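You operate a simulated robot arm through the tools that you are given. There is no shell and no other tool.

The job below is to be done with a simulated two-armed robot. You get a single attempt, and the scene is never put back.

## Task
Nest the five-colour tray's pipes by band: black together, orange together, widest outside.
Fine: six pipes stand there; each nest stands in a cell; those on the shelf stay.

The check looks at the end state, three seconds after you hand in, the way a careful person would. Anything else that was tipped, shoved, dropped, spilled or broken makes it a failure.

## Robot
Two 7-joint arms with two-finger grippers on one trunk that stands fixed in place. Base frame: the origin is at the foot of the trunk, x ahead of it, y to its left, z up. Lengths are in m, angles in degrees, forces in N, time in s.
The left shoulder is at [0.025, 0.219, 1.28], the right one opposite. With the tool pointing down near the work surface each hand reaches from about 0.1 to 0.38 m from the base axis, measured 20 degrees to its own side. Payload 2.2 kg a hand.
The TCP of each hand is the grasp point between the finger pads, 0.019 m short of the fingertips. In the tool frame z runs along the fingers and y along their closing line. Largest opening 0.116 m; the body of the gripper starts 0.07 m behind the TCP.
Orientation is that of the tool frame in the base frame, as a unit quaternion [x, y, z, w]. With the fingers straight down and closing along the base's y, the tool's x points along the base's -x, its y along +y and its z along -z.

## Interface
- The arms move only by the tool nudge_tool. It takes "left_steps", "right_steps" or both (then of equal length, played together; a hand with none holds still); each is text: rows parted by semicolons, each of 7 numbers parted by spaces: the shift along the tool's x, y, z in m, then the turn, a rotation vector about the tool's x, y, z in degrees, then the gripper command, from -1 (shut) to 1 (fully open), values between in proportion. In form: x y z ax ay az gripper; .... A call has 1 to 20 rows; each row is the pose to reach, as a shift and turn from the pose commanded when the call began, along the tool's axes at that moment. A row lasts 0.2 s, in which the tool goes at most 0.05 m and 8.6 degrees; a call with a longer step from one row to the next is refused whole, and so is a gripper value outside its range. Where a pose cannot be reached the arm comes as near as it can. A force on the tool above 40 N (or 10 N above the force at the start of the call, whichever is more), or a blocked arm, ends the call early, and 0.2 s more pass. The fingers move at their own pace and stop on an object; they squeeze with about 38 N. The grip force told is the motor's: it shows also when the fingers shut on nothing. Time passes only in rows, and 0.2 s behind the last, so rows that repeat a pose let the fingers close. It gives the time, the measured TCP pose, the force on the tool (base axes), the opening and the grip force at its end, in the units of the frame above (readings bear some noise), with the torque about the TCP (base axes, N m) and any sound that the robot's microphone picked up.
- Cameras (640 x 400 px; columns grow to the right, rows downward): "scene" is now at [0.1109, 0.0681, 1.4581]; the picture's right is [0.68, -0.73, -0.00], its down [-0.38, -0.35, -0.86] and it looks along [0.63, 0.59, -0.51] (base axes); focal length 326 px, centre (320, 200). "left" rides on the left gripper at [0.069, 0.015, -0.096] in its tool frame; the picture's right is [-0.21, 0.98, 0.00], its down [-0.76, -0.17, -0.63] and it looks along [-0.62, -0.14, 0.77] (tool axes); focal length 251 px, centre (320, 200). "right" rides on the right gripper at [0.069, -0.015, -0.096] in its tool frame; the picture's right is [0.21, 0.98, 0.00], its down [-0.76, 0.17, -0.63] and it looks along [-0.62, 0.14, 0.77] (tool axes); focal length 251 px, centre (320, 200).
- camera(camera): a new picture of that camera. The clock stands still meanwhile.
- move_column(by): slides the trunk up (or, below 0, down) by that many m; the arms and the scene camera ride with it, the base frame stays. It gives what a move gives, with no picture.
- head_to(pan, tilt): turns the head with the scene camera to pan (to the left, within 80 degrees either way) and tilt (down, from -29 to 69), counted from straight ahead of the robot. It gives what a move gives.
- locate(camera, pixels): for up to 12 pixels [column, row] of the newest picture of that camera ("zoom" is the newest enlarged one), the place [x, y, z] in the base frame of the surface seen there, good to about 0.002 m. The clock stands still meanwhile.
- close_up(camera, box): a new picture of the part [left, top, right, bottom] of that camera's present view, enlarged. The clock stands still meanwhile.
- close_job(): hands the job in; it is judged then, once.

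Unless the task says otherwise, let go and move clear before handing in.

The tools are called after "Call:" by a JSON object that holds its "api" and its "payload". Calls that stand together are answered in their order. nudge_tool: Moves the arms, as the interface text tells. Its arguments: {"type":"object","properties":{"left_steps":{"type":"string"},"right_steps":{"type":"string"}},"required":[]} The other tools are called the same way: move_column (by) slides the trunk up or down; head_to (pan, tilt) turns the head that bears the scene camera; camera (camera) takes a picture; locate (camera, pixels) gives the place of the surface under pixels of a picture; close_up (camera, box) takes an enlarged picture of a part of a camera's view; close_job () hands the job in.

At the start:

```text
t: 0.0
left_ee_pos: [0.3568, 0.5503, 1.2129]
left_orientation: [0.0, 1.0, 0.0, 0.0]
left_ft_force: [-0.8, 1.0, -0.2]
left_moment: [-0.03, 0.0, 0.02]
left_grip_width: 0.1161
left_grasp_force: 0.1
right_ee_pos: [0.3937, 0.074, 1.2387]
right_orientation: [-0.001, 1.0, -0.001, 0.0]
right_ft_force: [0.2, -0.5, 0.4]
right_moment: [0.0, -0.03, -0.01]
right_grip_width: 0.1159
right_grasp_force: 0.0
trunk travel left (down, up): [-0.425, 0.065]
head pan, tilt: [43.0, 30.6]
```

scene: 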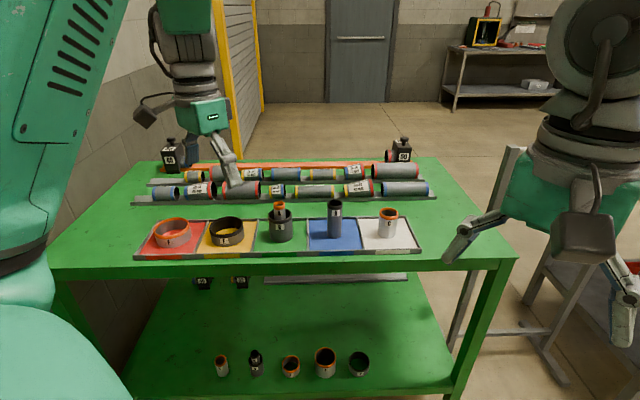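
right: 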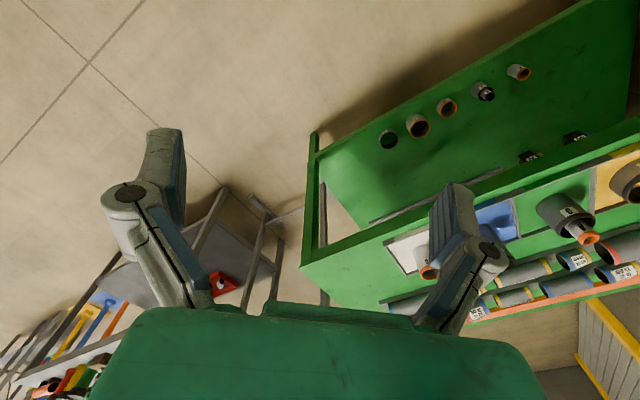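
left: 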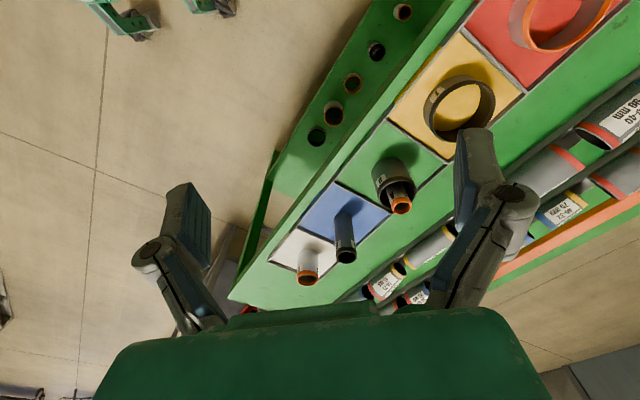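

The scene picture shows the tray with cells red, yellow, green, blue and white (about px 135-420, 215-255), and a small orange-banded pipe seems to stand inside the black one in the green cell. I'll enlarge the tray before planning anything.

Call:
{"api": "close_up", "payload": {"camera": "scene", "box": [130, 180, 430, 270]}}

Call:
{"api": "close_up", "payload": {"camera": "left", "box": [260, 0, 640, 300]}}

Call:
{"api": "close_up", "payload": {"camera": "scene", "box": [130, 130, 450, 215]}}

```text
2.13 times, centred on (280, 225) of scene
```

zoom: 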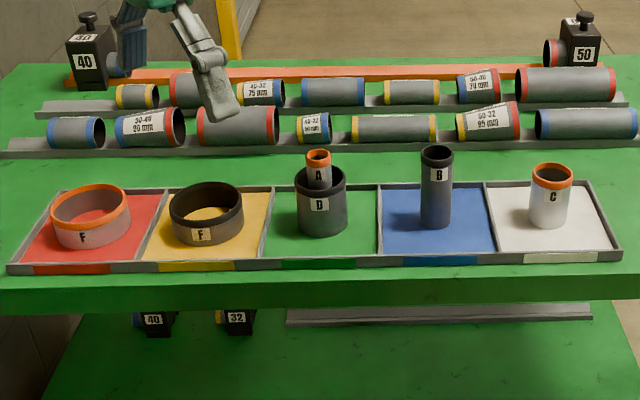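

```text
1.33 times, centred on (450, 150) of left
```

zoom: 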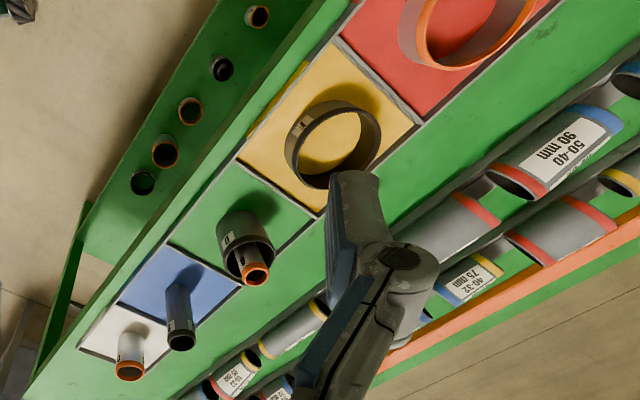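

```text
2.00 times, centred on (290, 172) of scene
```

zoom: 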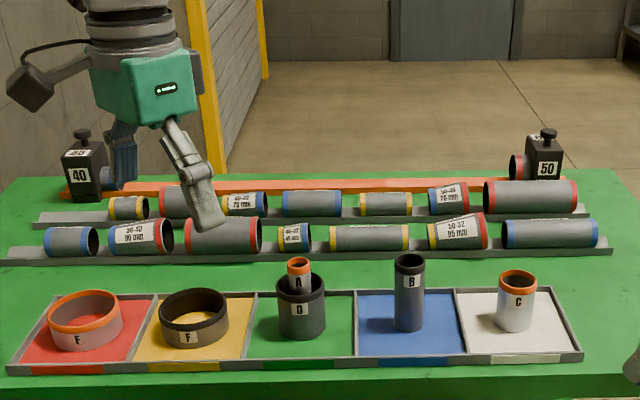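

The six pipes are orange F (red cell), black F (yellow), black D with orange A standing in it (green), black B (blue) and orange C (white). Next I'll measure their places on an enlarged picture.

Call:
{"api": "close_up", "payload": {"camera": "scene", "box": [130, 195, 290, 265]}}

```text
4.00 times, centred on (210, 230) of scene
```

zoom: 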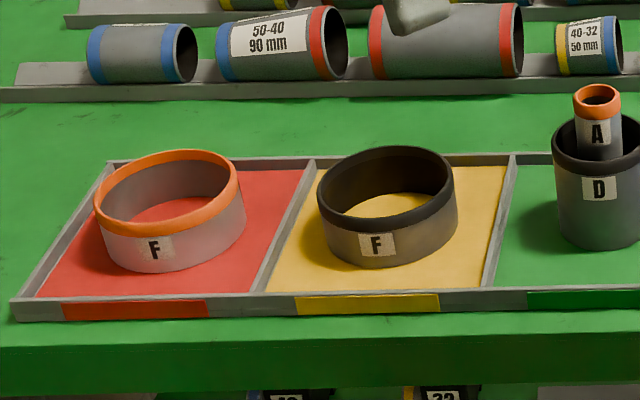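

Call:
{"api": "locate", "payload": {"camera": "zoom", "pixels": [[97, 208], [238, 176], [160, 232], [180, 152], [150, 268], [322, 205], [452, 178], [392, 228], [392, 148], [385, 264], [240, 275], [420, 280]]}}

Call:
{"api": "locate", "payload": {"camera": "zoom", "pixels": [[130, 160], [310, 162], [265, 285], [20, 303], [490, 283], [513, 158], [60, 110], [330, 350], [360, 175], [160, 190], [380, 205], [160, 215]]}}

Call:
{"api": "close_up", "payload": {"camera": "scene", "box": [255, 190, 415, 260]}}

```text
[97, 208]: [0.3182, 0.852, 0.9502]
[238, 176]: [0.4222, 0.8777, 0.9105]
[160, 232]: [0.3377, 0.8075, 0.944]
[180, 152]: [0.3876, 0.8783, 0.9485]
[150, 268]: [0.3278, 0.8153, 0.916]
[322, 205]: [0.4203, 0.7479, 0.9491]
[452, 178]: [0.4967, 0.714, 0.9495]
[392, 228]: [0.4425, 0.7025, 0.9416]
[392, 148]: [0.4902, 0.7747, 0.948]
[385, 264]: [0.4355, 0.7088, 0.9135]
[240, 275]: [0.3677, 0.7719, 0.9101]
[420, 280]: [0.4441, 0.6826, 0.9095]
```

```text
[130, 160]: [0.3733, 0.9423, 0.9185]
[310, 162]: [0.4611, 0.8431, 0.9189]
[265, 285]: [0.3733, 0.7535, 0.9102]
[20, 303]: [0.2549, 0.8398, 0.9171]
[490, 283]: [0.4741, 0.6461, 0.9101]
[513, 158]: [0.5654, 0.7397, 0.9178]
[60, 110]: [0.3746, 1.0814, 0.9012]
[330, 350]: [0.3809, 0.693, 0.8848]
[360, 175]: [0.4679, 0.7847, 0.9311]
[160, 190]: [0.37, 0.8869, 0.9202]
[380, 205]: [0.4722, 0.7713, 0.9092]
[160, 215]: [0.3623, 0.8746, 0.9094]
```

```text
4.00 times, centred on (335, 225) of scene
```

zoom: 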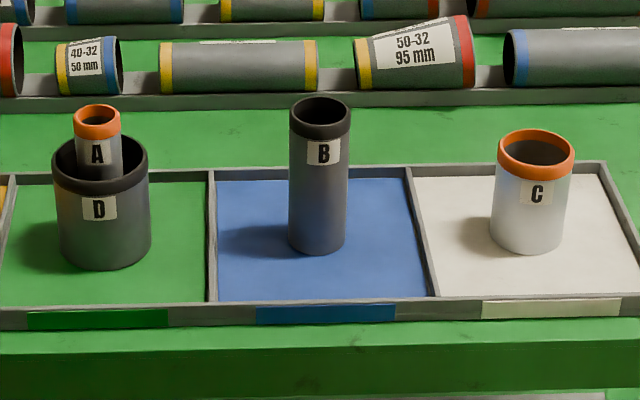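

The tray floor sits at z≈0.910 and the table at 0.901, with the F rings about 0.94-0.95 high. Now I'll measure D, A, B and C in the newest enlarged picture.

Call:
{"api": "locate", "payload": {"camera": "zoom", "pixels": [[56, 172], [143, 172], [99, 190], [112, 264], [76, 118], [118, 118], [97, 134], [98, 106], [98, 165], [130, 142], [73, 142]]}}

Call:
{"api": "locate", "payload": {"camera": "zoom", "pixels": [[293, 115], [346, 115], [320, 136], [320, 99], [318, 250], [500, 152], [570, 152], [537, 176], [537, 132], [530, 248], [212, 230], [425, 230]]}}

Call:
{"api": "locate", "payload": {"camera": "zoom", "pixels": [[210, 295], [210, 180], [434, 290], [412, 175], [636, 285], [605, 170], [110, 310], [325, 308], [550, 305]]}}

```text
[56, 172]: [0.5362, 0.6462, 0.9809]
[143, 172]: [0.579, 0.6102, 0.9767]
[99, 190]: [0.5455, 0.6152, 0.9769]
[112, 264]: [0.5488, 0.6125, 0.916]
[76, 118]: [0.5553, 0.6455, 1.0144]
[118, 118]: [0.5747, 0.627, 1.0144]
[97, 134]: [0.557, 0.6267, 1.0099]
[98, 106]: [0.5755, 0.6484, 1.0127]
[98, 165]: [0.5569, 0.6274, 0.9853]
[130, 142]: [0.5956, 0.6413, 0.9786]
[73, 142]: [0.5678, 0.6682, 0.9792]
```

```text
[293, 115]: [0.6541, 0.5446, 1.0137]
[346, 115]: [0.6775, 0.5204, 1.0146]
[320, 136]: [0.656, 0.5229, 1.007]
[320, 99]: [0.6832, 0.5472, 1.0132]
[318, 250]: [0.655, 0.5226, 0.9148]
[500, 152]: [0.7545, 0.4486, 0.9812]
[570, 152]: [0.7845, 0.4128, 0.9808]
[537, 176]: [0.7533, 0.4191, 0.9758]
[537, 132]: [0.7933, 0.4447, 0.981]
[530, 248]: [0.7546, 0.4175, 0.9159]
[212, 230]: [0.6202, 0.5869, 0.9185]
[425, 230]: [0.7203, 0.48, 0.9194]
```

```text
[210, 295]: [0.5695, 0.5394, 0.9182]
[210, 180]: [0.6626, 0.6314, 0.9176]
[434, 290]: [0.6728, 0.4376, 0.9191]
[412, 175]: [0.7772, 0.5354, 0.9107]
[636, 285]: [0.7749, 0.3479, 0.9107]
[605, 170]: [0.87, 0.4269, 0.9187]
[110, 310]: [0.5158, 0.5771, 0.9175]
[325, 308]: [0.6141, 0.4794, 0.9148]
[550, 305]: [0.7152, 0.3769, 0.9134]
```

The measurements give C≈48 mm, B≈36 mm, D≈58 mm and A≈28 mm wide, with both F rings near 88 mm; the pipes lie on a diagonal from (0.365, 0.848) to (0.771, 0.43). Before lowering the trunk I'll check what stands near the right hand (scene px 510-600, 150-380).

Call:
{"api": "camera", "payload": {"camera": "scene"}}

Call:
{"api": "locate", "payload": {"camera": "scene", "pixels": [[512, 165], [480, 235], [555, 335], [595, 240], [575, 370], [512, 262], [100, 262], [630, 270], [452, 250], [585, 190], [20, 290], [60, 60]]}}

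Call:
{"api": "camera", "payload": {"camera": "right"}}

Call:
{"api": "locate", "payload": {"camera": "right", "pixels": [[230, 250], [225, 285], [210, 230], [60, 340], [330, 250], [250, 200]]}}

```text
taken
```

scene: 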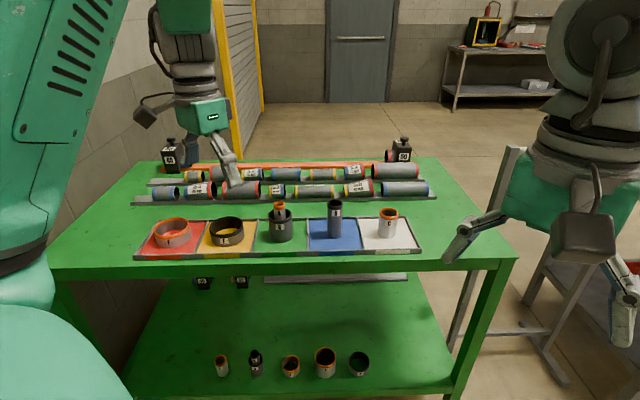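

```text
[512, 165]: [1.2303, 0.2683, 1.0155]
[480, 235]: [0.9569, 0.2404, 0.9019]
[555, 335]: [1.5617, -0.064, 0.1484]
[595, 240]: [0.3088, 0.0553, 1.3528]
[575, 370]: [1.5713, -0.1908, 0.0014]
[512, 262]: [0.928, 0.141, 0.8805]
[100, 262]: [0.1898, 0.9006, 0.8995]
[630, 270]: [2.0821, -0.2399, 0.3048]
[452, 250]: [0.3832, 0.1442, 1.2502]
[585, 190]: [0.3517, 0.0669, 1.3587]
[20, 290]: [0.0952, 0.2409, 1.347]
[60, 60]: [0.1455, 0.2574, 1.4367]
```

```text
taken
```

right: 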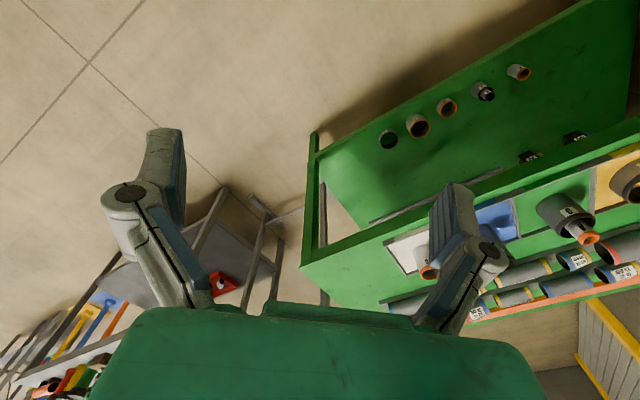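

```text
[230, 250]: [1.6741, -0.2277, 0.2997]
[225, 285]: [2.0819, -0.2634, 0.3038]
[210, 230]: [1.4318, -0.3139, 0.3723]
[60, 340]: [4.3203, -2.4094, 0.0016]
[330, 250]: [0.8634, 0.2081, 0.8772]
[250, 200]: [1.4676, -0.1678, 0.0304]
```

The rack and stand are over a metre off, so nothing is near the right hand and the left hand hangs in front of the table edge. I'll lower the trunk by 0.08 m to gain reach.

Call:
{"api": "move_column", "payload": {"by": -0.08}}

```text
t: 1.2
left_ee_pos: [0.3529, 0.5494, 1.135]
left_orientation: [0.001, 1.0, 0.0, 0.001]
left_ft_force: [0.2, 0.4, 0.0]
left_moment: [-0.02, -0.02, 0.01]
left_grip_width: 0.116
left_grasp_force: 0.1
right_ee_pos: [0.3899, 0.0732, 1.1586]
right_orientation: [0.001, 1.0, 0.0, 0.0]
right_ft_force: [-0.1, 0.6, -0.1]
right_moment: [0.02, 0.0, 0.03]
right_grip_width: 0.116
right_grasp_force: 0.0
trunk travel left (down, up): [-0.345, 0.145]
head pan, tilt: [43.0, 30.6]
```

The left hand is now at about (0.355, 0.550, 1.133), well above all pipe tops (1.015). I'll test the reach by moving it level towards a spot above C (0.771, 0.432).

Call:
{"api": "nudge_tool", "payload": {"left_steps": "-0.04 -0.0115 0 0 0 0 1; -0.08 -0.023 0 0 0 0 1; -0.12 -0.0345 0 0 0 0 1; -0.16 -0.046 0 0 0 0 1; -0.20 -0.0575 0 0 0 0 1; -0.24 -0.069 0 0 0 0 1; -0.28 -0.0805 0 0 0 0 1; -0.32 -0.092 0 0 0 0 1; -0.36 -0.1035 0 0 0 0 1; -0.40 -0.115 0 0 0 0 1"}}

Call:
{"api": "camera", "payload": {"camera": "scene"}}

Call:
{"api": "camera", "payload": {"camera": "left"}}

```text
t: 3.4
left_ee_pos: [0.6967, 0.4329, 1.1328]
left_orientation: [0.0, 1.0, 0.0, 0.001]
left_ft_force: [-0.6, -0.3, -0.9]
left_moment: [0.0, -0.05, 0.01]
left_grip_width: 0.1161
left_grasp_force: 0.0
left hand out of reach, approached as far as the arm can: row 9, 10
right_ee_pos: [0.3881, 0.0723, 1.1598]
right_orientation: [-0.001, 1.0, 0.001, 0.001]
right_ft_force: [-0.5, -0.1, -0.4]
right_moment: [0.01, 0.0, 0.02]
right_grip_width: 0.1162
right_grasp_force: 0.0
trunk travel left (down, up): [-0.345, 0.145]
head pan, tilt: [43.0, 30.6]
```

```text
taken
```

scene: 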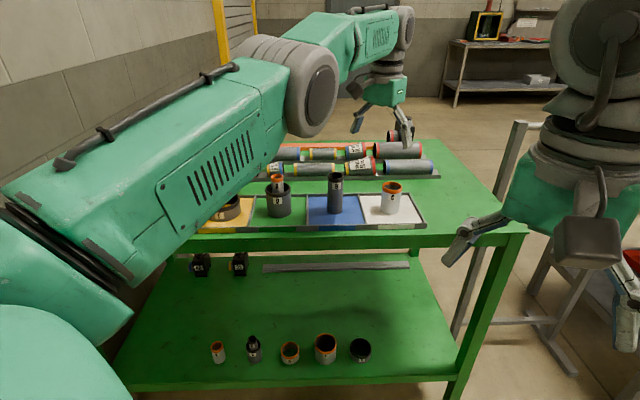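

```text
taken
```

left: 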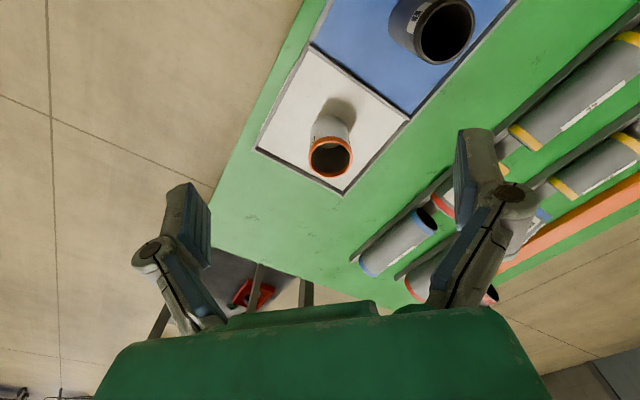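

The reading shows the hand stopped short at (0.697, 0.433), so a vertical tool at this height can't quite get over C (left picture px 330,155). I'll tilt the fingers outward about the closing line by 16 degrees, which keeps the closing line level, and see how far it then reaches.

Call:
{"api": "nudge_tool", "payload": {"left_steps": "0 0 0 0 -8 0 1; 0 0 0 0 -16 0 1; 0 0 0 0 -16 0 1"}}

```text
t: 4.2
left_ee_pos: [0.697, 0.4359, 1.1276]
left_orientation: [0.0, 0.99, 0.0, 0.138]
left_ft_force: [0.6, 0.1, -1.0]
left_moment: [-0.01, 0.04, 0.03]
left_grip_width: 0.1157
left_grasp_force: 0.1
right_ee_pos: [0.3917, 0.0742, 1.1583]
right_orientation: [0.001, 1.0, 0.001, 0.0]
right_ft_force: [0.2, -0.1, 0.6]
right_moment: [0.0, -0.02, 0.0]
right_grip_width: 0.1159
right_grasp_force: 0.1
trunk travel left (down, up): [-0.345, 0.145]
head pan, tilt: [43.0, 30.6]
```

The tilt was taken up in place and the fingers now lean outward by 16 degrees, with no reach warning. I'll push a further 0.075 m ahead at the same height to see whether C's spot is now in range.

Call:
{"api": "nudge_tool", "payload": {"left_steps": "-0.036 -0.001 0.0103 0 0 0 1; -0.0721 -0.002 0.0207 0 0 0 1; -0.0721 -0.002 0.0207 0 0 0 1"}}

```text
t: 5.0
left_ee_pos: [0.7565, 0.4318, 1.129]
left_orientation: [0.001, 0.99, 0.0, 0.139]
left_ft_force: [0.0, 0.5, -0.3]
left_moment: [-0.02, -0.01, -0.01]
left_grip_width: 0.1159
left_grasp_force: 0.1
left hand out of reach, approached as far as the arm can: row 2, 3
right_ee_pos: [0.3874, 0.0727, 1.1598]
right_orientation: [0.0, 1.0, 0.001, 0.003]
right_ft_force: [-1.1, 0.8, 0.6]
right_moment: [0.02, -0.06, 0.0]
right_grip_width: 0.1161
right_grasp_force: 0.0
trunk travel left (down, up): [-0.345, 0.145]
head pan, tilt: [43.0, 30.6]
```

With the 16 degree tilt the hand got to x=0.757, about 15 mm short of C at this height. Before going on I'll refine C's centre with the wrist camera.

Call:
{"api": "camera", "payload": {"camera": "left"}}

Call:
{"api": "close_up", "payload": {"camera": "left", "box": [220, 80, 460, 230]}}

```text
taken
```

left: 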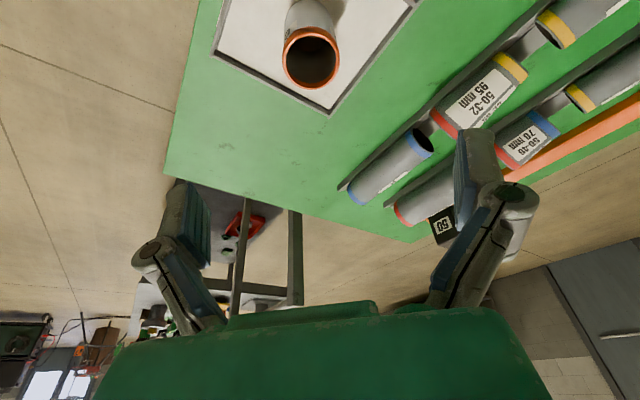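

```text
2.67 times, centred on (340, 155) of left
```

zoom: 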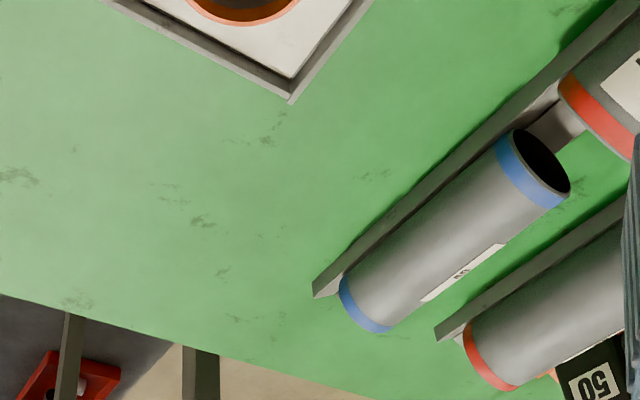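

C's rim shows in the left picture centred near px (311, 57). I'll locate points round its rim and the tray cell's corners.

Call:
{"api": "close_up", "payload": {"camera": "left", "box": [240, 0, 400, 100]}}

Call:
{"api": "locate", "payload": {"camera": "left", "pixels": [[285, 60], [338, 58], [310, 31], [312, 86], [292, 40], [331, 40], [293, 78], [332, 76]]}}

```text
4.00 times, centred on (320, 50) of left
```

zoom: 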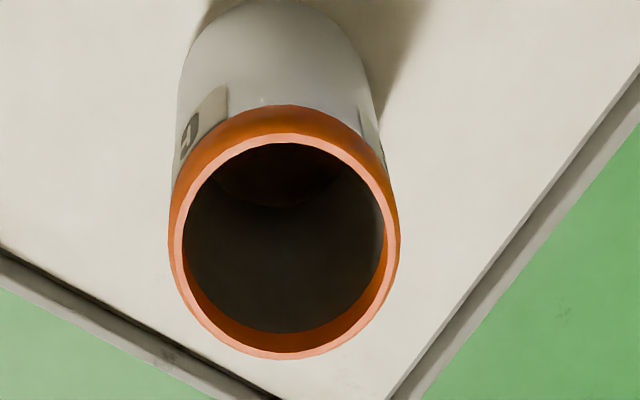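

```text
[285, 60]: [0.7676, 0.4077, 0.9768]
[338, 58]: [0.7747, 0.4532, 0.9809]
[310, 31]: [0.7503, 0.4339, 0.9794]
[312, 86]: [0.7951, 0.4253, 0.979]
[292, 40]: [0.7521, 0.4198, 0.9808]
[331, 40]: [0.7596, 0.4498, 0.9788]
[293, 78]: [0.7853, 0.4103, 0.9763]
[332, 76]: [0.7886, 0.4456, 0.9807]
```

The enlarged picture shows C's flat rim clearly. I'll locate points on the rim ring itself for a better centre.

Call:
{"api": "locate", "payload": {"camera": "zoom", "pixels": [[177, 238], [391, 230], [275, 138], [280, 354], [208, 165], [352, 165], [205, 315], [360, 312]]}}

```text
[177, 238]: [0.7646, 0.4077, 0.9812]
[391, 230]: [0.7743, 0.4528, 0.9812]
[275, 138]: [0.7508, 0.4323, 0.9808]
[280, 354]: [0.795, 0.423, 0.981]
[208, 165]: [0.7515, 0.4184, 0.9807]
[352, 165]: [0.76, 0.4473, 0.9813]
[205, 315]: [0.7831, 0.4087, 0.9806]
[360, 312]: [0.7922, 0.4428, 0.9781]
```

C's centre comes out at about (0.7715, 0.429), its rim at z=0.981 and its outer width about 48 mm. I'll go to a 25 degree tilt and come down to z≈1.06 over it with the fingers fully open.

Call:
{"api": "nudge_tool", "payload": {"left_steps": "0.0017 -0.001 0.0234 0 -4.5 0 1; 0.0034 -0.002 0.0469 0 -9 0 1; 0.0051 -0.003 0.0703 0 -9 0 1; 0.0051 -0.003 0.0703 0 -9 0 1"}}

Call:
{"api": "camera", "payload": {"camera": "left"}}

Call:
{"api": "camera", "payload": {"camera": "scene"}}

```text
t: 6.0
left_ee_pos: [0.7701, 0.4259, 1.0594]
left_orientation: [0.0, 0.976, 0.001, 0.219]
left_ft_force: [-0.4, 0.5, 0.3]
left_moment: [0.01, 0.03, 0.0]
left_grip_width: 0.1159
left_grasp_force: 0.1
right_ee_pos: [0.3891, 0.0735, 1.1596]
right_orientation: [0.001, 1.0, 0.0, 0.0]
right_ft_force: [0.7, -0.1, 1.1]
right_moment: [0.0, 0.02, 0.02]
right_grip_width: 0.1162
right_grasp_force: 0.2
trunk travel left (down, up): [-0.345, 0.145]
head pan, tilt: [43.0, 30.6]
```

```text
taken
```

left: 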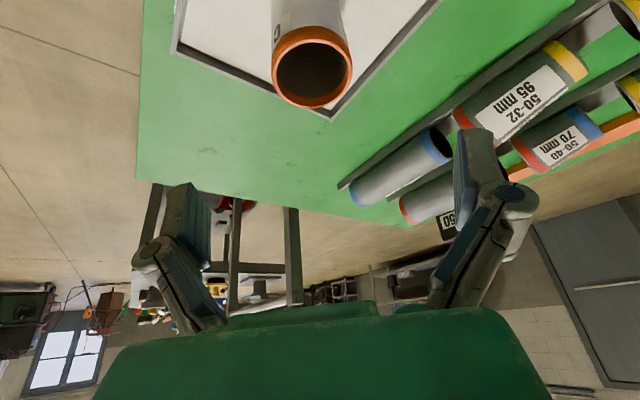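

```text
taken
```

scene: 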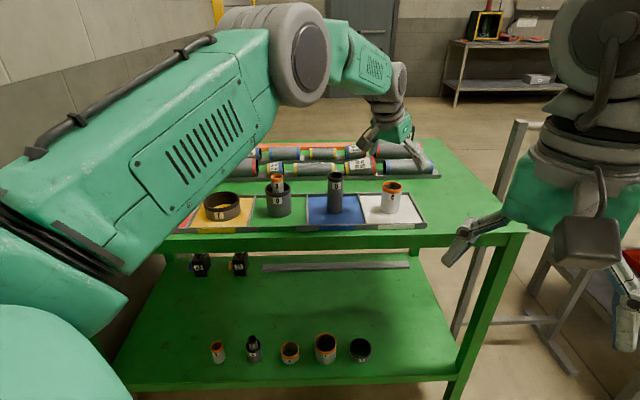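

The hand is at (0.770, 0.426, 1.059) over C (px 311, 68). Before going down, I'll check how near the outer finger would come to the blue-banded pipe on the rail (px 430, 150).

Call:
{"api": "locate", "payload": {"camera": "left", "pixels": [[425, 140], [440, 150], [400, 165], [355, 200], [340, 187], [420, 110], [460, 100], [480, 90], [330, 115], [535, 90]]}}

Call:
{"api": "locate", "payload": {"camera": "scene", "pixels": [[383, 167], [408, 163], [430, 165], [408, 175], [360, 163], [423, 190], [392, 205], [383, 190], [401, 190], [310, 165]]}}

```text
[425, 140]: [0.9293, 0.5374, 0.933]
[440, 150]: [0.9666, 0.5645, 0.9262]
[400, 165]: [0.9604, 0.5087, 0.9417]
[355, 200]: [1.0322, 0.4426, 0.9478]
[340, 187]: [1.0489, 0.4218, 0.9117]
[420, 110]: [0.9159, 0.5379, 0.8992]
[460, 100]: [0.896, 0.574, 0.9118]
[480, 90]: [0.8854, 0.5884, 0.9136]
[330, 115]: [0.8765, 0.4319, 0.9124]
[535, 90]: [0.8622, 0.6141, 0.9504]
```

```text
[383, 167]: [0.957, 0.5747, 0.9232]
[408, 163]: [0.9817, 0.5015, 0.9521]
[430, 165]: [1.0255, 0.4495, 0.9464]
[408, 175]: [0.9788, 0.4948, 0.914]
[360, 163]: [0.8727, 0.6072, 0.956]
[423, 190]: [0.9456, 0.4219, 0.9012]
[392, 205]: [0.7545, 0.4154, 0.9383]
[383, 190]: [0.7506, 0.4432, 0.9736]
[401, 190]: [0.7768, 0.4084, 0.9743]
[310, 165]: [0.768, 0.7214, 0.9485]
```

The rail pipes are more than 0.1 m from where the fingers go, so the way down is free; C's rim sits about 2 mm to the +y side of the hand. I'll descend straight to z≈0.976 and keep the fingers open.

Call:
{"api": "nudge_tool", "payload": {"left_steps": "0.0118 0.001 0.0254 0 0 0 1; 0.0237 0.002 0.0507 0 0 0 1; 0.0355 0.002 0.0761 0 0 0 1; 0.0355 0.002 0.0761 0 0 0 1"}}

Call:
{"api": "camera", "payload": {"camera": "left"}}

```text
t: 7.0
left_ee_pos: [0.7706, 0.4289, 0.974]
left_orientation: [0.0, 0.976, 0.001, 0.218]
left_ft_force: [0.2, -0.1, 0.5]
left_moment: [0.01, 0.01, -0.02]
left_grip_width: 0.1163
left_grasp_force: 0.0
right_ee_pos: [0.3902, 0.0717, 1.1596]
right_orientation: [0.001, 1.0, 0.0, 0.001]
right_ft_force: [-0.1, -0.5, -0.1]
right_moment: [-0.04, 0.01, -0.01]
right_grip_width: 0.1159
right_grasp_force: 0.1
trunk travel left (down, up): [-0.345, 0.145]
head pan, tilt: [43.0, 30.6]
```

```text
taken
```

left: 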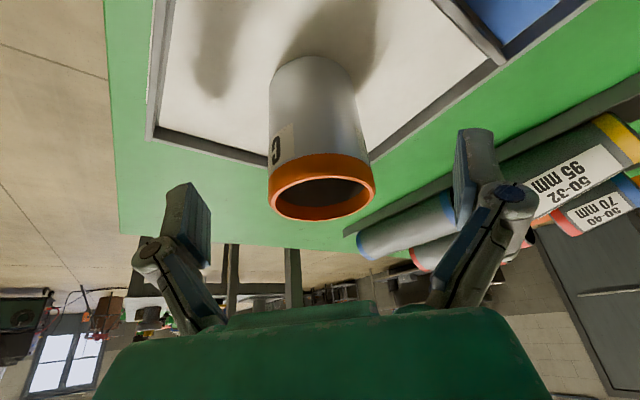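

C's rim (px 321, 192) lies right at the grasp point and both fingers are clear on either side. I'll close on it.

Call:
{"api": "nudge_tool", "payload": {"left_steps": "0 0 0 0 0 0 0; 0 0 0 0 0 0 -1; 0 0 0 0 0 0 -1; 0 0 0 0 0 0 -1"}}

Call:
{"api": "camera", "payload": {"camera": "left"}}

```text
t: 8.0
left_ee_pos: [0.7704, 0.43, 0.9745]
left_orientation: [0.001, 0.976, -0.001, 0.217]
left_ft_force: [0.3, 0.3, 0.4]
left_moment: [-0.03, -0.01, -0.02]
left_grip_width: 0.0512
left_grasp_force: 38.3
right_ee_pos: [0.3908, 0.0726, 1.158]
right_orientation: [0.0, 1.0, 0.0, 0.0]
right_ft_force: [0.2, 0.1, -0.8]
right_moment: [0.02, -0.01, 0.02]
right_grip_width: 0.1159
right_grasp_force: 0.0
trunk travel left (down, up): [-0.345, 0.145]
head pan, tilt: [43.0, 30.6]
```

```text
taken
```

left: 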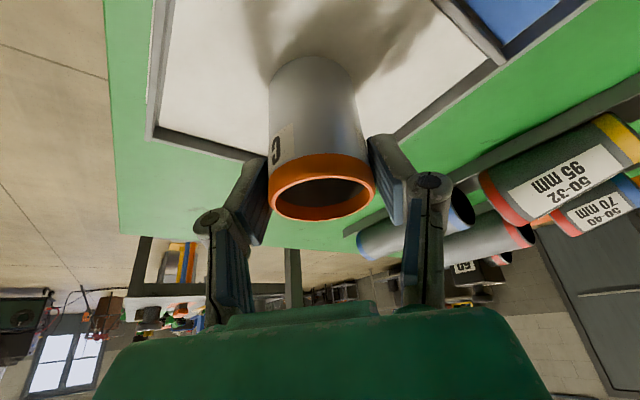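

The fingers hold C with a 51 mm opening at 38 N. I'll lift straight up by 0.146 m so that its foot clears even the tops of A and B.

Call:
{"api": "nudge_tool", "payload": {"left_steps": "-0.0062 0 -0.0132 0 0 0 -1; -0.0185 0 -0.0397 0 0 0 -1; -0.0309 0 -0.0661 0 0 0 -1; -0.0433 0 -0.0926 0 0 0 -1; -0.0556 0 -0.1191 0 0 0 -1; -0.0618 0 -0.1323 0 0 0 -1; -0.0618 0 -0.1323 0 0 0 -1"}}

Call:
{"api": "camera", "payload": {"camera": "left"}}

Call:
{"api": "camera", "payload": {"camera": "scene"}}

```text
t: 9.6
left_ee_pos: [0.7712, 0.4292, 1.1207]
left_orientation: [0.0, 0.977, 0.0, 0.215]
left_ft_force: [1.0, -0.3, -2.4]
left_moment: [-0.01, 0.03, 0.04]
left_grip_width: 0.0513
left_grasp_force: 37.4
right_ee_pos: [0.3905, 0.0737, 1.1586]
right_orientation: [0.0, 1.0, -0.001, 0.001]
right_ft_force: [0.7, 0.5, -0.4]
right_moment: [0.0, 0.0, 0.02]
right_grip_width: 0.1158
right_grasp_force: 0.0
trunk travel left (down, up): [-0.345, 0.145]
head pan, tilt: [43.0, 30.6]
```

```text
taken
```

left: 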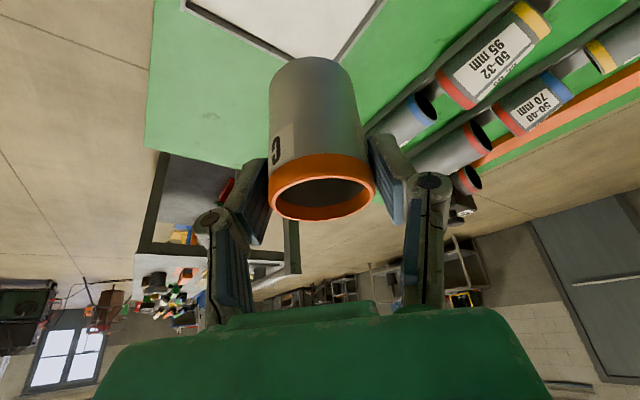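

```text
taken
```

scene: 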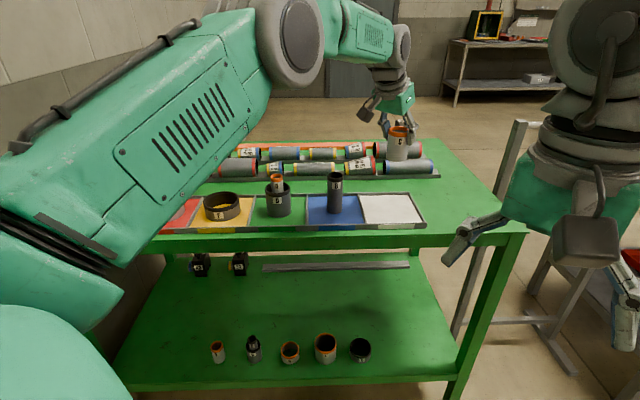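

C hangs upright between the fingers at z≈1.12, its foot above everything in the tray. I'll swing it in front of the tray to about (0.50, 0.57), turning the hand 45 degrees about the vertical to follow the arm.

Call:
{"api": "nudge_tool", "payload": {"left_steps": "0.0307 0.0176 -0.0143 -2.38 0 -5.10 -1; 0.0614 0.0353 -0.0287 -4.76 0 -10.19 -1; 0.0921 0.0529 -0.0430 -7.14 0 -15.29 -1; 0.1228 0.0705 -0.0573 -9.52 0 -20.39 -1; 0.1534 0.0881 -0.0716 -11.90 0 -25.48 -1; 0.1841 0.1058 -0.0860 -14.28 0 -30.58 -1; 0.2148 0.1234 -0.1003 -16.66 0 -35.68 -1; 0.2455 0.141 -0.1146 -19.04 0 -40.77 -1; 0.2455 0.141 -0.1146 -19.04 0 -40.77 -1"}}

Call:
{"api": "camera", "payload": {"camera": "left"}}

Call:
{"api": "camera", "payload": {"camera": "scene"}}

```text
t: 11.6
left_ee_pos: [0.4972, 0.5719, 1.1191]
left_orientation: [-0.373, 0.902, 0.084, 0.201]
left_ft_force: [0.4, 0.1, -2.4]
left_moment: [-0.03, -0.03, -0.01]
left_grip_width: 0.0514
left_grasp_force: 37.7
right_ee_pos: [0.3923, 0.0734, 1.1589]
right_orientation: [0.0, 1.0, 0.0, 0.0]
right_ft_force: [0.4, -0.2, -0.6]
right_moment: [0.0, 0.03, -0.01]
right_grip_width: 0.1163
right_grasp_force: 0.0
trunk travel left (down, up): [-0.345, 0.145]
head pan, tilt: [43.0, 30.6]
```

```text
taken
```

left: 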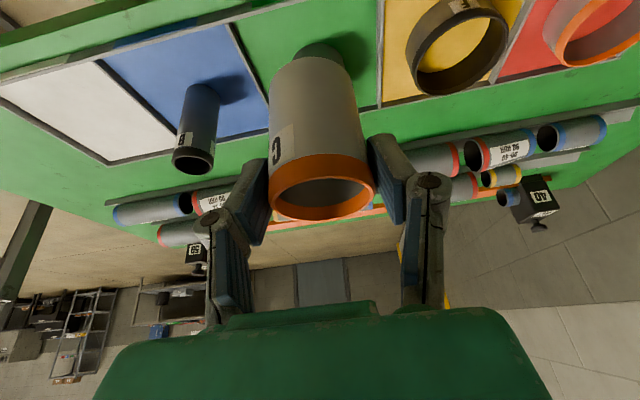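

```text
taken
```

scene: 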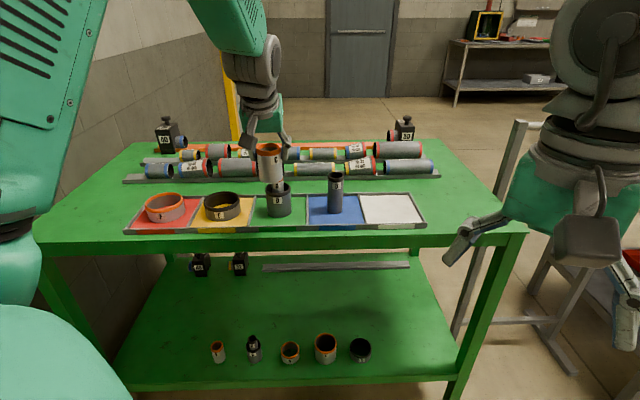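

The scene camera now sees both F rings freely (px 165, 207 and 222, 206). I'll enlarge them to fix their centres.

Call:
{"api": "close_up", "payload": {"camera": "scene", "box": [125, 180, 253, 236]}}

```text
5.00 times, centred on (189, 208) of scene
```

zoom: 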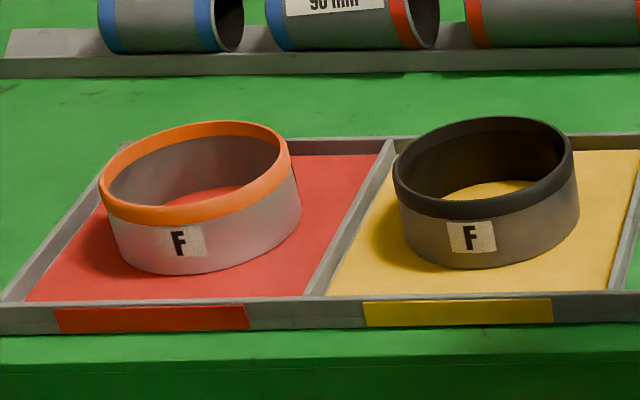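

Call:
{"api": "locate", "payload": {"camera": "zoom", "pixels": [[103, 181], [286, 152], [215, 123], [178, 207], [135, 143], [250, 190], [120, 200], [272, 132]]}}

Call:
{"api": "locate", "payload": {"camera": "zoom", "pixels": [[396, 178], [570, 150], [500, 118], [468, 200], [420, 140], [545, 185], [410, 195], [555, 128]]}}

Call:
{"api": "locate", "payload": {"camera": "zoom", "pixels": [[40, 290], [305, 290], [370, 160], [135, 160], [335, 285], [400, 160], [600, 285], [627, 160]]}}

```text
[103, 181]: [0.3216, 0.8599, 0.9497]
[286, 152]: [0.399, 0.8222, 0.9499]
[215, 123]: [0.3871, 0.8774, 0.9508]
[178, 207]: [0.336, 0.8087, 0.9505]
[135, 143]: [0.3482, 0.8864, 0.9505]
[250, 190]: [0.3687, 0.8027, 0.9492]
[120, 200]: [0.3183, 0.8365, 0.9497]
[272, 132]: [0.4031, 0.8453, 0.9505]
```

```text
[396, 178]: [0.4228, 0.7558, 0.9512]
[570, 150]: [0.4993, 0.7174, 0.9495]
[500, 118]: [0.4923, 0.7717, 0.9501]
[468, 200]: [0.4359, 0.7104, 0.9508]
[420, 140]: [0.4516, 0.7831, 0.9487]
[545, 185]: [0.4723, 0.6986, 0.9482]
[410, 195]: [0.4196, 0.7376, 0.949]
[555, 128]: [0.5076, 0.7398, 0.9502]
```

```text
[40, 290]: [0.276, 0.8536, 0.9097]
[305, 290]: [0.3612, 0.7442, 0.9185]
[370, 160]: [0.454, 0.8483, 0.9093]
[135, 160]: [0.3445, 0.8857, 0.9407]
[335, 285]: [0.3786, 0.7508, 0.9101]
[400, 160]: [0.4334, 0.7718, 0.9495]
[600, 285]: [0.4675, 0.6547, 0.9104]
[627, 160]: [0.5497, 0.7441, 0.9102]
```

The orange F ring is centred at (0.360, 0.842), inner width about 82 mm with its rim at z=0.950, so C (51 mm) fits with room. I'll carry C over it, turning another 15 degrees, still at z≈1.12.

Call:
{"api": "nudge_tool", "payload": {"left_steps": "-0.0106 0.0362 0.0050 -0.79 0 -1.70 -1; -0.0212 0.0724 0.0099 -1.59 0 -3.40 -1; -0.0318 0.1086 0.0149 -2.38 0 -5.10 -1; -0.0425 0.1448 0.0198 -3.18 0 -6.80 -1; -0.0531 0.1810 0.0248 -3.97 0 -8.49 -1; -0.0637 0.2172 0.0297 -4.76 0 -10.19 -1; -0.0743 0.2534 0.0347 -5.56 0 -11.89 -1; -0.0849 0.2896 0.0396 -6.35 0 -13.59 -1; -0.0849 0.2896 0.0396 -6.35 0 -13.59 -1"}}

Call:
{"api": "camera", "payload": {"camera": "left"}}

Call:
{"api": "camera", "payload": {"camera": "scene"}}

```text
t: 13.6
left_ee_pos: [0.3596, 0.8414, 1.1198]
left_orientation: [-0.488, 0.845, 0.108, 0.187]
left_ft_force: [0.4, -0.6, -1.7]
left_moment: [0.01, 0.03, 0.03]
left_grip_width: 0.0513
left_grasp_force: 38.0
right_ee_pos: [0.39, 0.0723, 1.1582]
right_orientation: [0.0, 1.0, 0.0, 0.001]
right_ft_force: [-0.5, 0.4, 0.0]
right_moment: [-0.03, -0.01, -0.05]
right_grip_width: 0.116
right_grasp_force: 0.1
trunk travel left (down, up): [-0.345, 0.145]
head pan, tilt: [43.0, 30.6]
```

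```text
taken
```

left: 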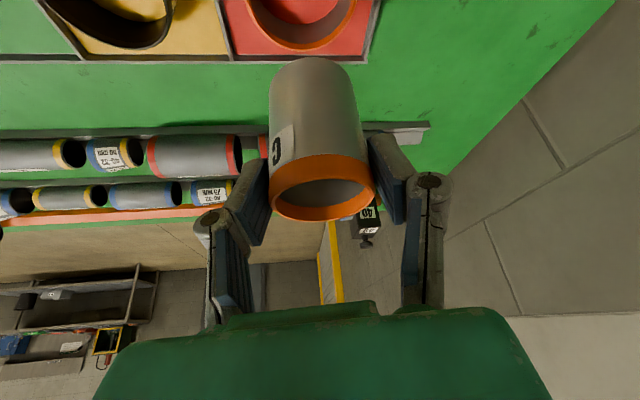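

```text
taken
```

scene: 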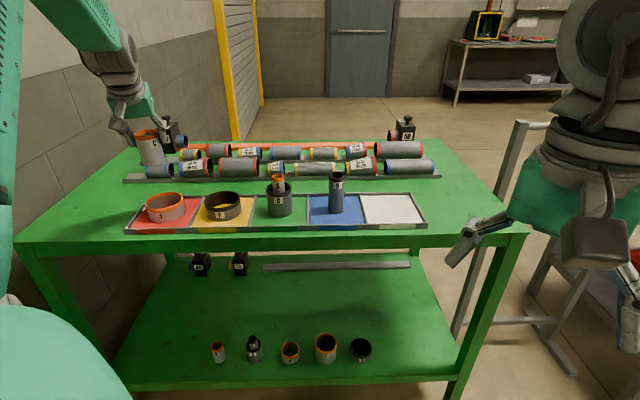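

C hangs over the orange ring: ring's predicted place in the left picture (col 300) matches what I see (col 301). I'll lower by 0.09 m so C's foot stops just above the rim, and check alignment.

Call:
{"api": "nudge_tool", "payload": {"left_steps": "0.0127 0 0.0272 0 0 0 -1; 0.0254 0 0.0544 0 0 0 -1; 0.0381 0 0.0815 0 0 0 -1; 0.0381 0 0.0815 0 0 0 -1"}}

Call:
{"api": "close_up", "payload": {"camera": "scene", "box": [110, 130, 250, 240]}}

Call:
{"api": "camera", "payload": {"camera": "left"}}

```text
t: 14.6
left_ee_pos: [0.359, 0.8406, 1.0318]
left_orientation: [-0.488, 0.845, 0.11, 0.189]
left_ft_force: [-0.4, 0.9, -2.1]
left_moment: [-0.02, -0.04, -0.01]
left_grip_width: 0.0513
left_grasp_force: 38.0
right_ee_pos: [0.39, 0.0725, 1.1589]
right_orientation: [0.0, 1.0, 0.001, 0.001]
right_ft_force: [0.4, -0.7, 0.1]
right_moment: [-0.03, -0.01, -0.02]
right_grip_width: 0.1161
right_grasp_force: 0.0
trunk travel left (down, up): [-0.345, 0.145]
head pan, tilt: [43.0, 30.6]
```

```text
3.64 times, centred on (180, 185) of scene
```

zoom: 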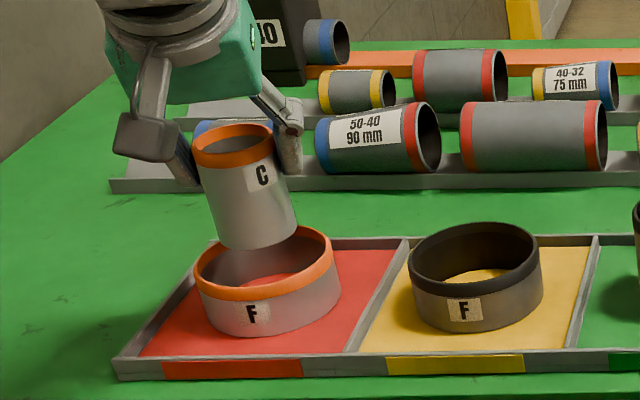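

```text
taken
```

left: 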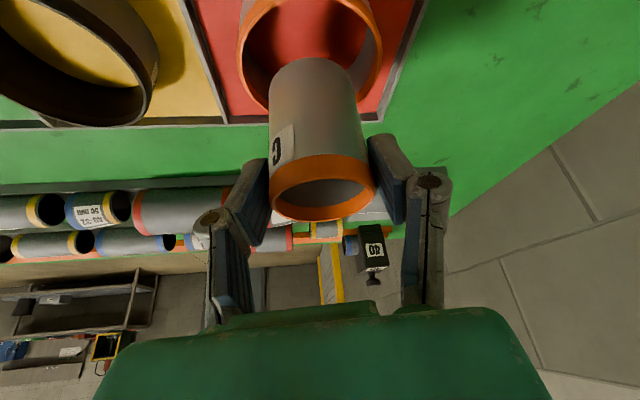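

C's foot is just above the orange ring and the ring's centre (left picture about col 310) agrees with the expected 308. I'll verify C's rim place once with the scene picture before lowering it in.

Call:
{"api": "close_up", "payload": {"camera": "scene", "box": [130, 150, 210, 206]}}

```text
7.14 times, centred on (170, 178) of scene
```

zoom: 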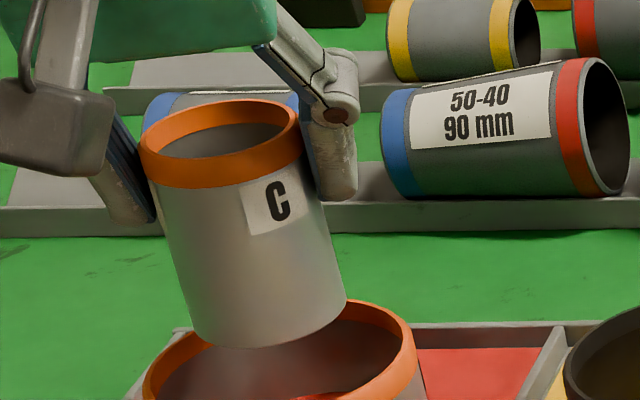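

Call:
{"api": "locate", "payload": {"camera": "zoom", "pixels": [[144, 150], [297, 120], [223, 102], [215, 158], [200, 338], [340, 300], [270, 345], [155, 210], [312, 190], [240, 350]]}}

```text
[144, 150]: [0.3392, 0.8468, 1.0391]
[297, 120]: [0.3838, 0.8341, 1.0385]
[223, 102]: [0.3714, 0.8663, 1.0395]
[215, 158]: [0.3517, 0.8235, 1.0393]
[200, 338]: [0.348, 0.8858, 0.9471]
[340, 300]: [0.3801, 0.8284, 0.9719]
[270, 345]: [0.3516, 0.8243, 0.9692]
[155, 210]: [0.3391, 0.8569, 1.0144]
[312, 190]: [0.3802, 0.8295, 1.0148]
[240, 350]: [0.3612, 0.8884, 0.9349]
```

C's rim is level (z≈1.039) and centred at (0.3615, 0.8425), in line with the ring. I'll lower it the remaining 55 mm into the ring.

Call:
{"api": "nudge_tool", "payload": {"left_steps": "0.0078 0 0.0168 0 0 0 -1; 0.0157 0 0.0335 0 0 0 -1; 0.0215 0 0.0460 0 0 0 -1; 0.0235 0 0.0503 0 0 0 -1; 0.0235 0 0.0503 0 0 0 -1"}}

Call:
{"api": "close_up", "payload": {"camera": "scene", "box": [120, 160, 220, 230]}}

Call:
{"api": "camera", "payload": {"camera": "left"}}

```text
t: 15.8
left_ee_pos: [0.3596, 0.8419, 0.9754]
left_orientation: [-0.488, 0.845, 0.109, 0.188]
left_ft_force: [-0.5, -0.3, -2.8]
left_moment: [0.02, 0.02, -0.03]
left_grip_width: 0.051
left_grasp_force: 37.7
right_ee_pos: [0.3912, 0.0713, 1.1593]
right_orientation: [0.0, 1.0, 0.001, 0.0]
right_ft_force: [-0.6, -0.3, -0.5]
right_moment: [0.0, -0.05, 0.0]
right_grip_width: 0.1162
right_grasp_force: 0.0
trunk travel left (down, up): [-0.345, 0.145]
head pan, tilt: [43.0, 30.6]
```

```text
5.71 times, centred on (170, 195) of scene
```

zoom: 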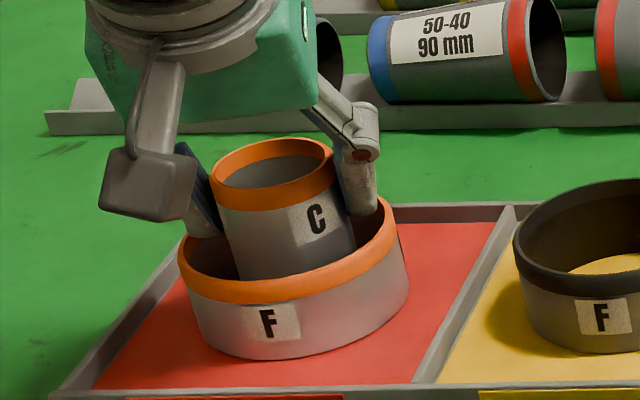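

```text
taken
```

left: 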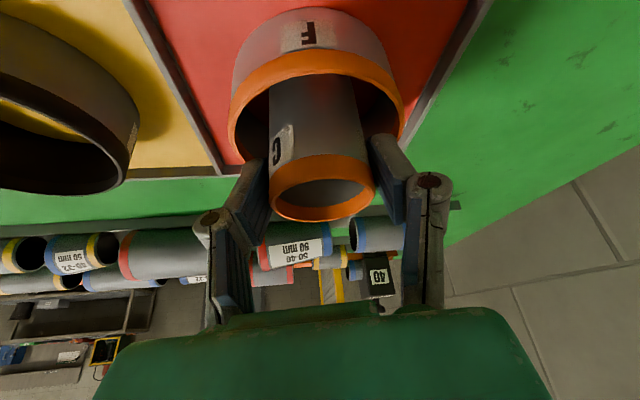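

C is inside the ring and still hangs by its weight (-2.8 N). I'll check its rim height to see how far it is from the floor.

Call:
{"api": "locate", "payload": {"camera": "zoom", "pixels": [[213, 178], [330, 155], [270, 142], [270, 186], [225, 158], [315, 145], [318, 178], [181, 262], [394, 225], [290, 295]]}}

```text
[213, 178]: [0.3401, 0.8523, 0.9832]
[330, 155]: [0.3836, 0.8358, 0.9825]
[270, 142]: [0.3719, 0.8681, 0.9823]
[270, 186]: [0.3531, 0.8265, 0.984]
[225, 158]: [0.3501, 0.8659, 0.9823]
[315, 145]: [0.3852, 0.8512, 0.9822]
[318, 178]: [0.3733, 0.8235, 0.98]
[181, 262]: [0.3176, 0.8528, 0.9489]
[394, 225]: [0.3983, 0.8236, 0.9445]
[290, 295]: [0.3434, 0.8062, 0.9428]
```

C's rim is at z≈0.9825, about 1.5 mm above its seated height. I'll lower 1.5 mm more, then open only to 58 mm so the fingers stay inside the ring's clearance.

Call:
{"api": "nudge_tool", "payload": {"left_steps": "0.0003 0 0.0007 0 0 0 -1; 0.0006 0 0.0014 0 0 0 -1; 0.0006 0 0.0014 0 0 0 -1"}}

```text
t: 16.6
left_ee_pos: [0.3623, 0.841, 0.9741]
left_orientation: [-0.488, 0.845, 0.109, 0.189]
left_ft_force: [-1.4, 2.4, 6.9]
left_moment: [0.12, 0.19, -0.03]
left_grip_width: 0.0512
left_grasp_force: 37.8
right_ee_pos: [0.3902, 0.0715, 1.1596]
right_orientation: [0.0, 1.0, 0.0, 0.001]
right_ft_force: [0.3, 1.1, -0.9]
right_moment: [0.03, 0.01, -0.02]
right_grip_width: 0.116
right_grasp_force: 0.1
trunk travel left (down, up): [-0.345, 0.145]
head pan, tilt: [43.0, 30.6]
```

The force turned to +6.9 N upward, so C stands on the floor of the cell. I'll open the fingers slightly to 58 mm.

Call:
{"api": "nudge_tool", "payload": {"left_steps": "0 0 0 0 0 0 0; 0 0 0 0 0 0 0; 0 0 0 0 0 0 0"}}

Call:
{"api": "close_up", "payload": {"camera": "scene", "box": [120, 160, 220, 230]}}

Call:
{"api": "camera", "payload": {"camera": "left"}}

```text
t: 17.4
left_ee_pos: [0.3595, 0.8416, 0.9734]
left_orientation: [-0.488, 0.845, 0.109, 0.188]
left_ft_force: [0.9, 0.0, 0.3]
left_moment: [-0.01, 0.02, -0.01]
left_grip_width: 0.058
left_grasp_force: 0.1
right_ee_pos: [0.3902, 0.0741, 1.1595]
right_orientation: [0.0, 1.0, 0.0, 0.0]
right_ft_force: [-0.9, -0.4, 0.4]
right_moment: [0.0, 0.0, 0.01]
right_grip_width: 0.1161
right_grasp_force: 0.0
trunk travel left (down, up): [-0.345, 0.145]
head pan, tilt: [43.0, 30.6]
```

```text
5.71 times, centred on (170, 195) of scene
```

zoom: 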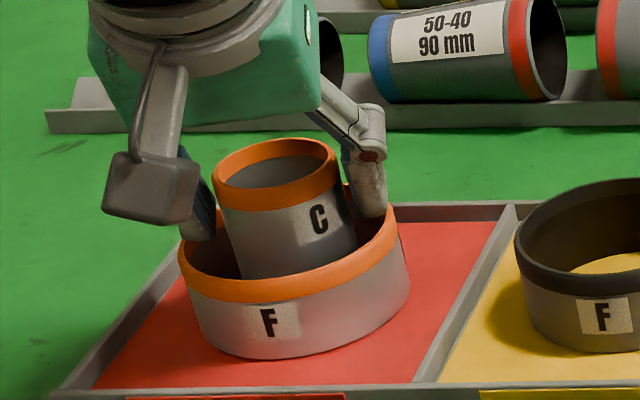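

```text
taken
```

left: 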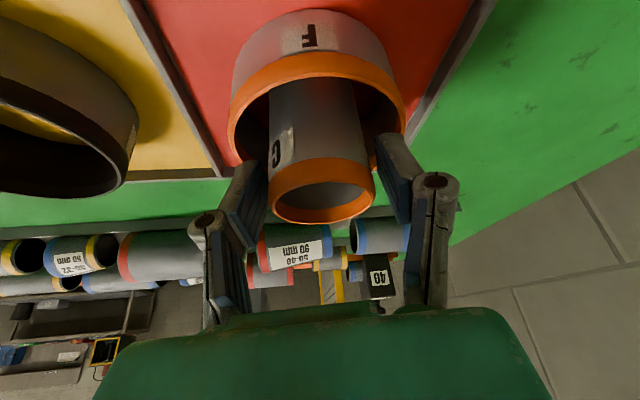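

C stands free inside the orange ring with the fingers off it on both sides. I'll raise the hand straight up by 0.15 m.

Call:
{"api": "nudge_tool", "payload": {"left_steps": "-0.0042 0 -0.0091 0 0 0 0; -0.0169 0 -0.0362 0 0 0 0; -0.0338 0 -0.0725 0 0 0 0; -0.0508 0 -0.1087 0 0 0 0; -0.0635 0 -0.1359 0 0 0 0; -0.0635 0 -0.1359 0 0 0 0"}}

Call:
{"api": "camera", "payload": {"camera": "left"}}

Call:
{"api": "camera", "payload": {"camera": "scene"}}

```text
t: 18.8
left_ee_pos: [0.3596, 0.8421, 1.1235]
left_orientation: [-0.488, 0.845, 0.108, 0.188]
left_ft_force: [0.3, -0.4, -0.2]
left_moment: [0.0, -0.01, 0.02]
left_grip_width: 0.0582
left_grasp_force: 0.0
right_ee_pos: [0.3905, 0.0737, 1.1582]
right_orientation: [0.0, 1.0, 0.0, 0.001]
right_ft_force: [-0.2, 0.0, -0.4]
right_moment: [0.03, -0.01, 0.02]
right_grip_width: 0.1162
right_grasp_force: 0.0
trunk travel left (down, up): [-0.345, 0.145]
head pan, tilt: [43.0, 30.6]
```

```text
taken
```

left: 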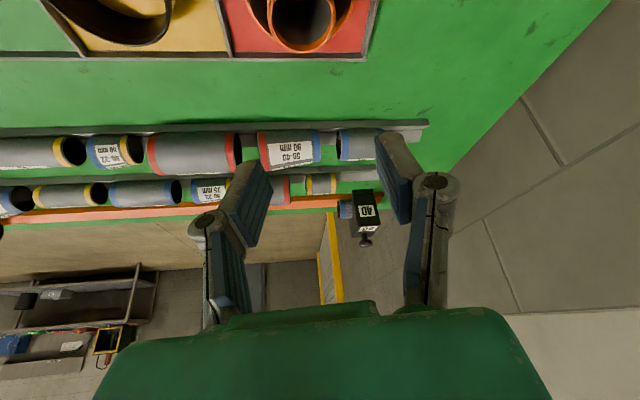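

```text
taken
```

scene: 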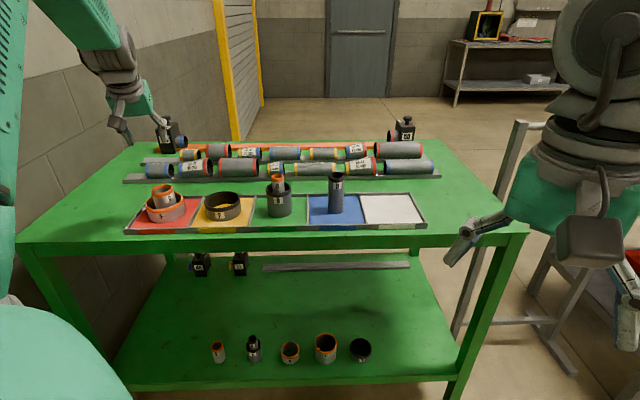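

C stands inside the orange F in the red cell. Now I'll measure A and D in the green cell, B, and C's new place from the open scene view.

Call:
{"api": "close_up", "payload": {"camera": "scene", "box": [252, 168, 308, 224]}}

```text
7.14 times, centred on (280, 196) of scene
```

zoom: 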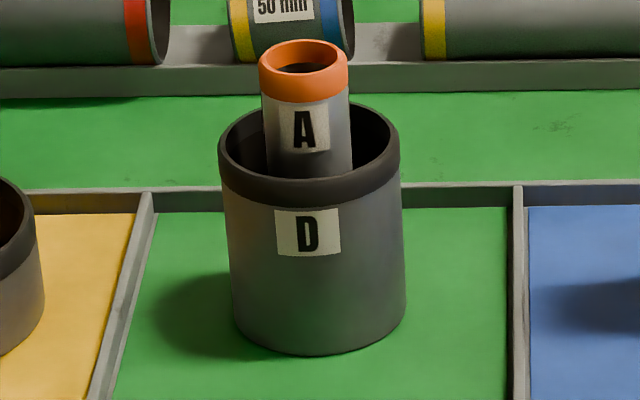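

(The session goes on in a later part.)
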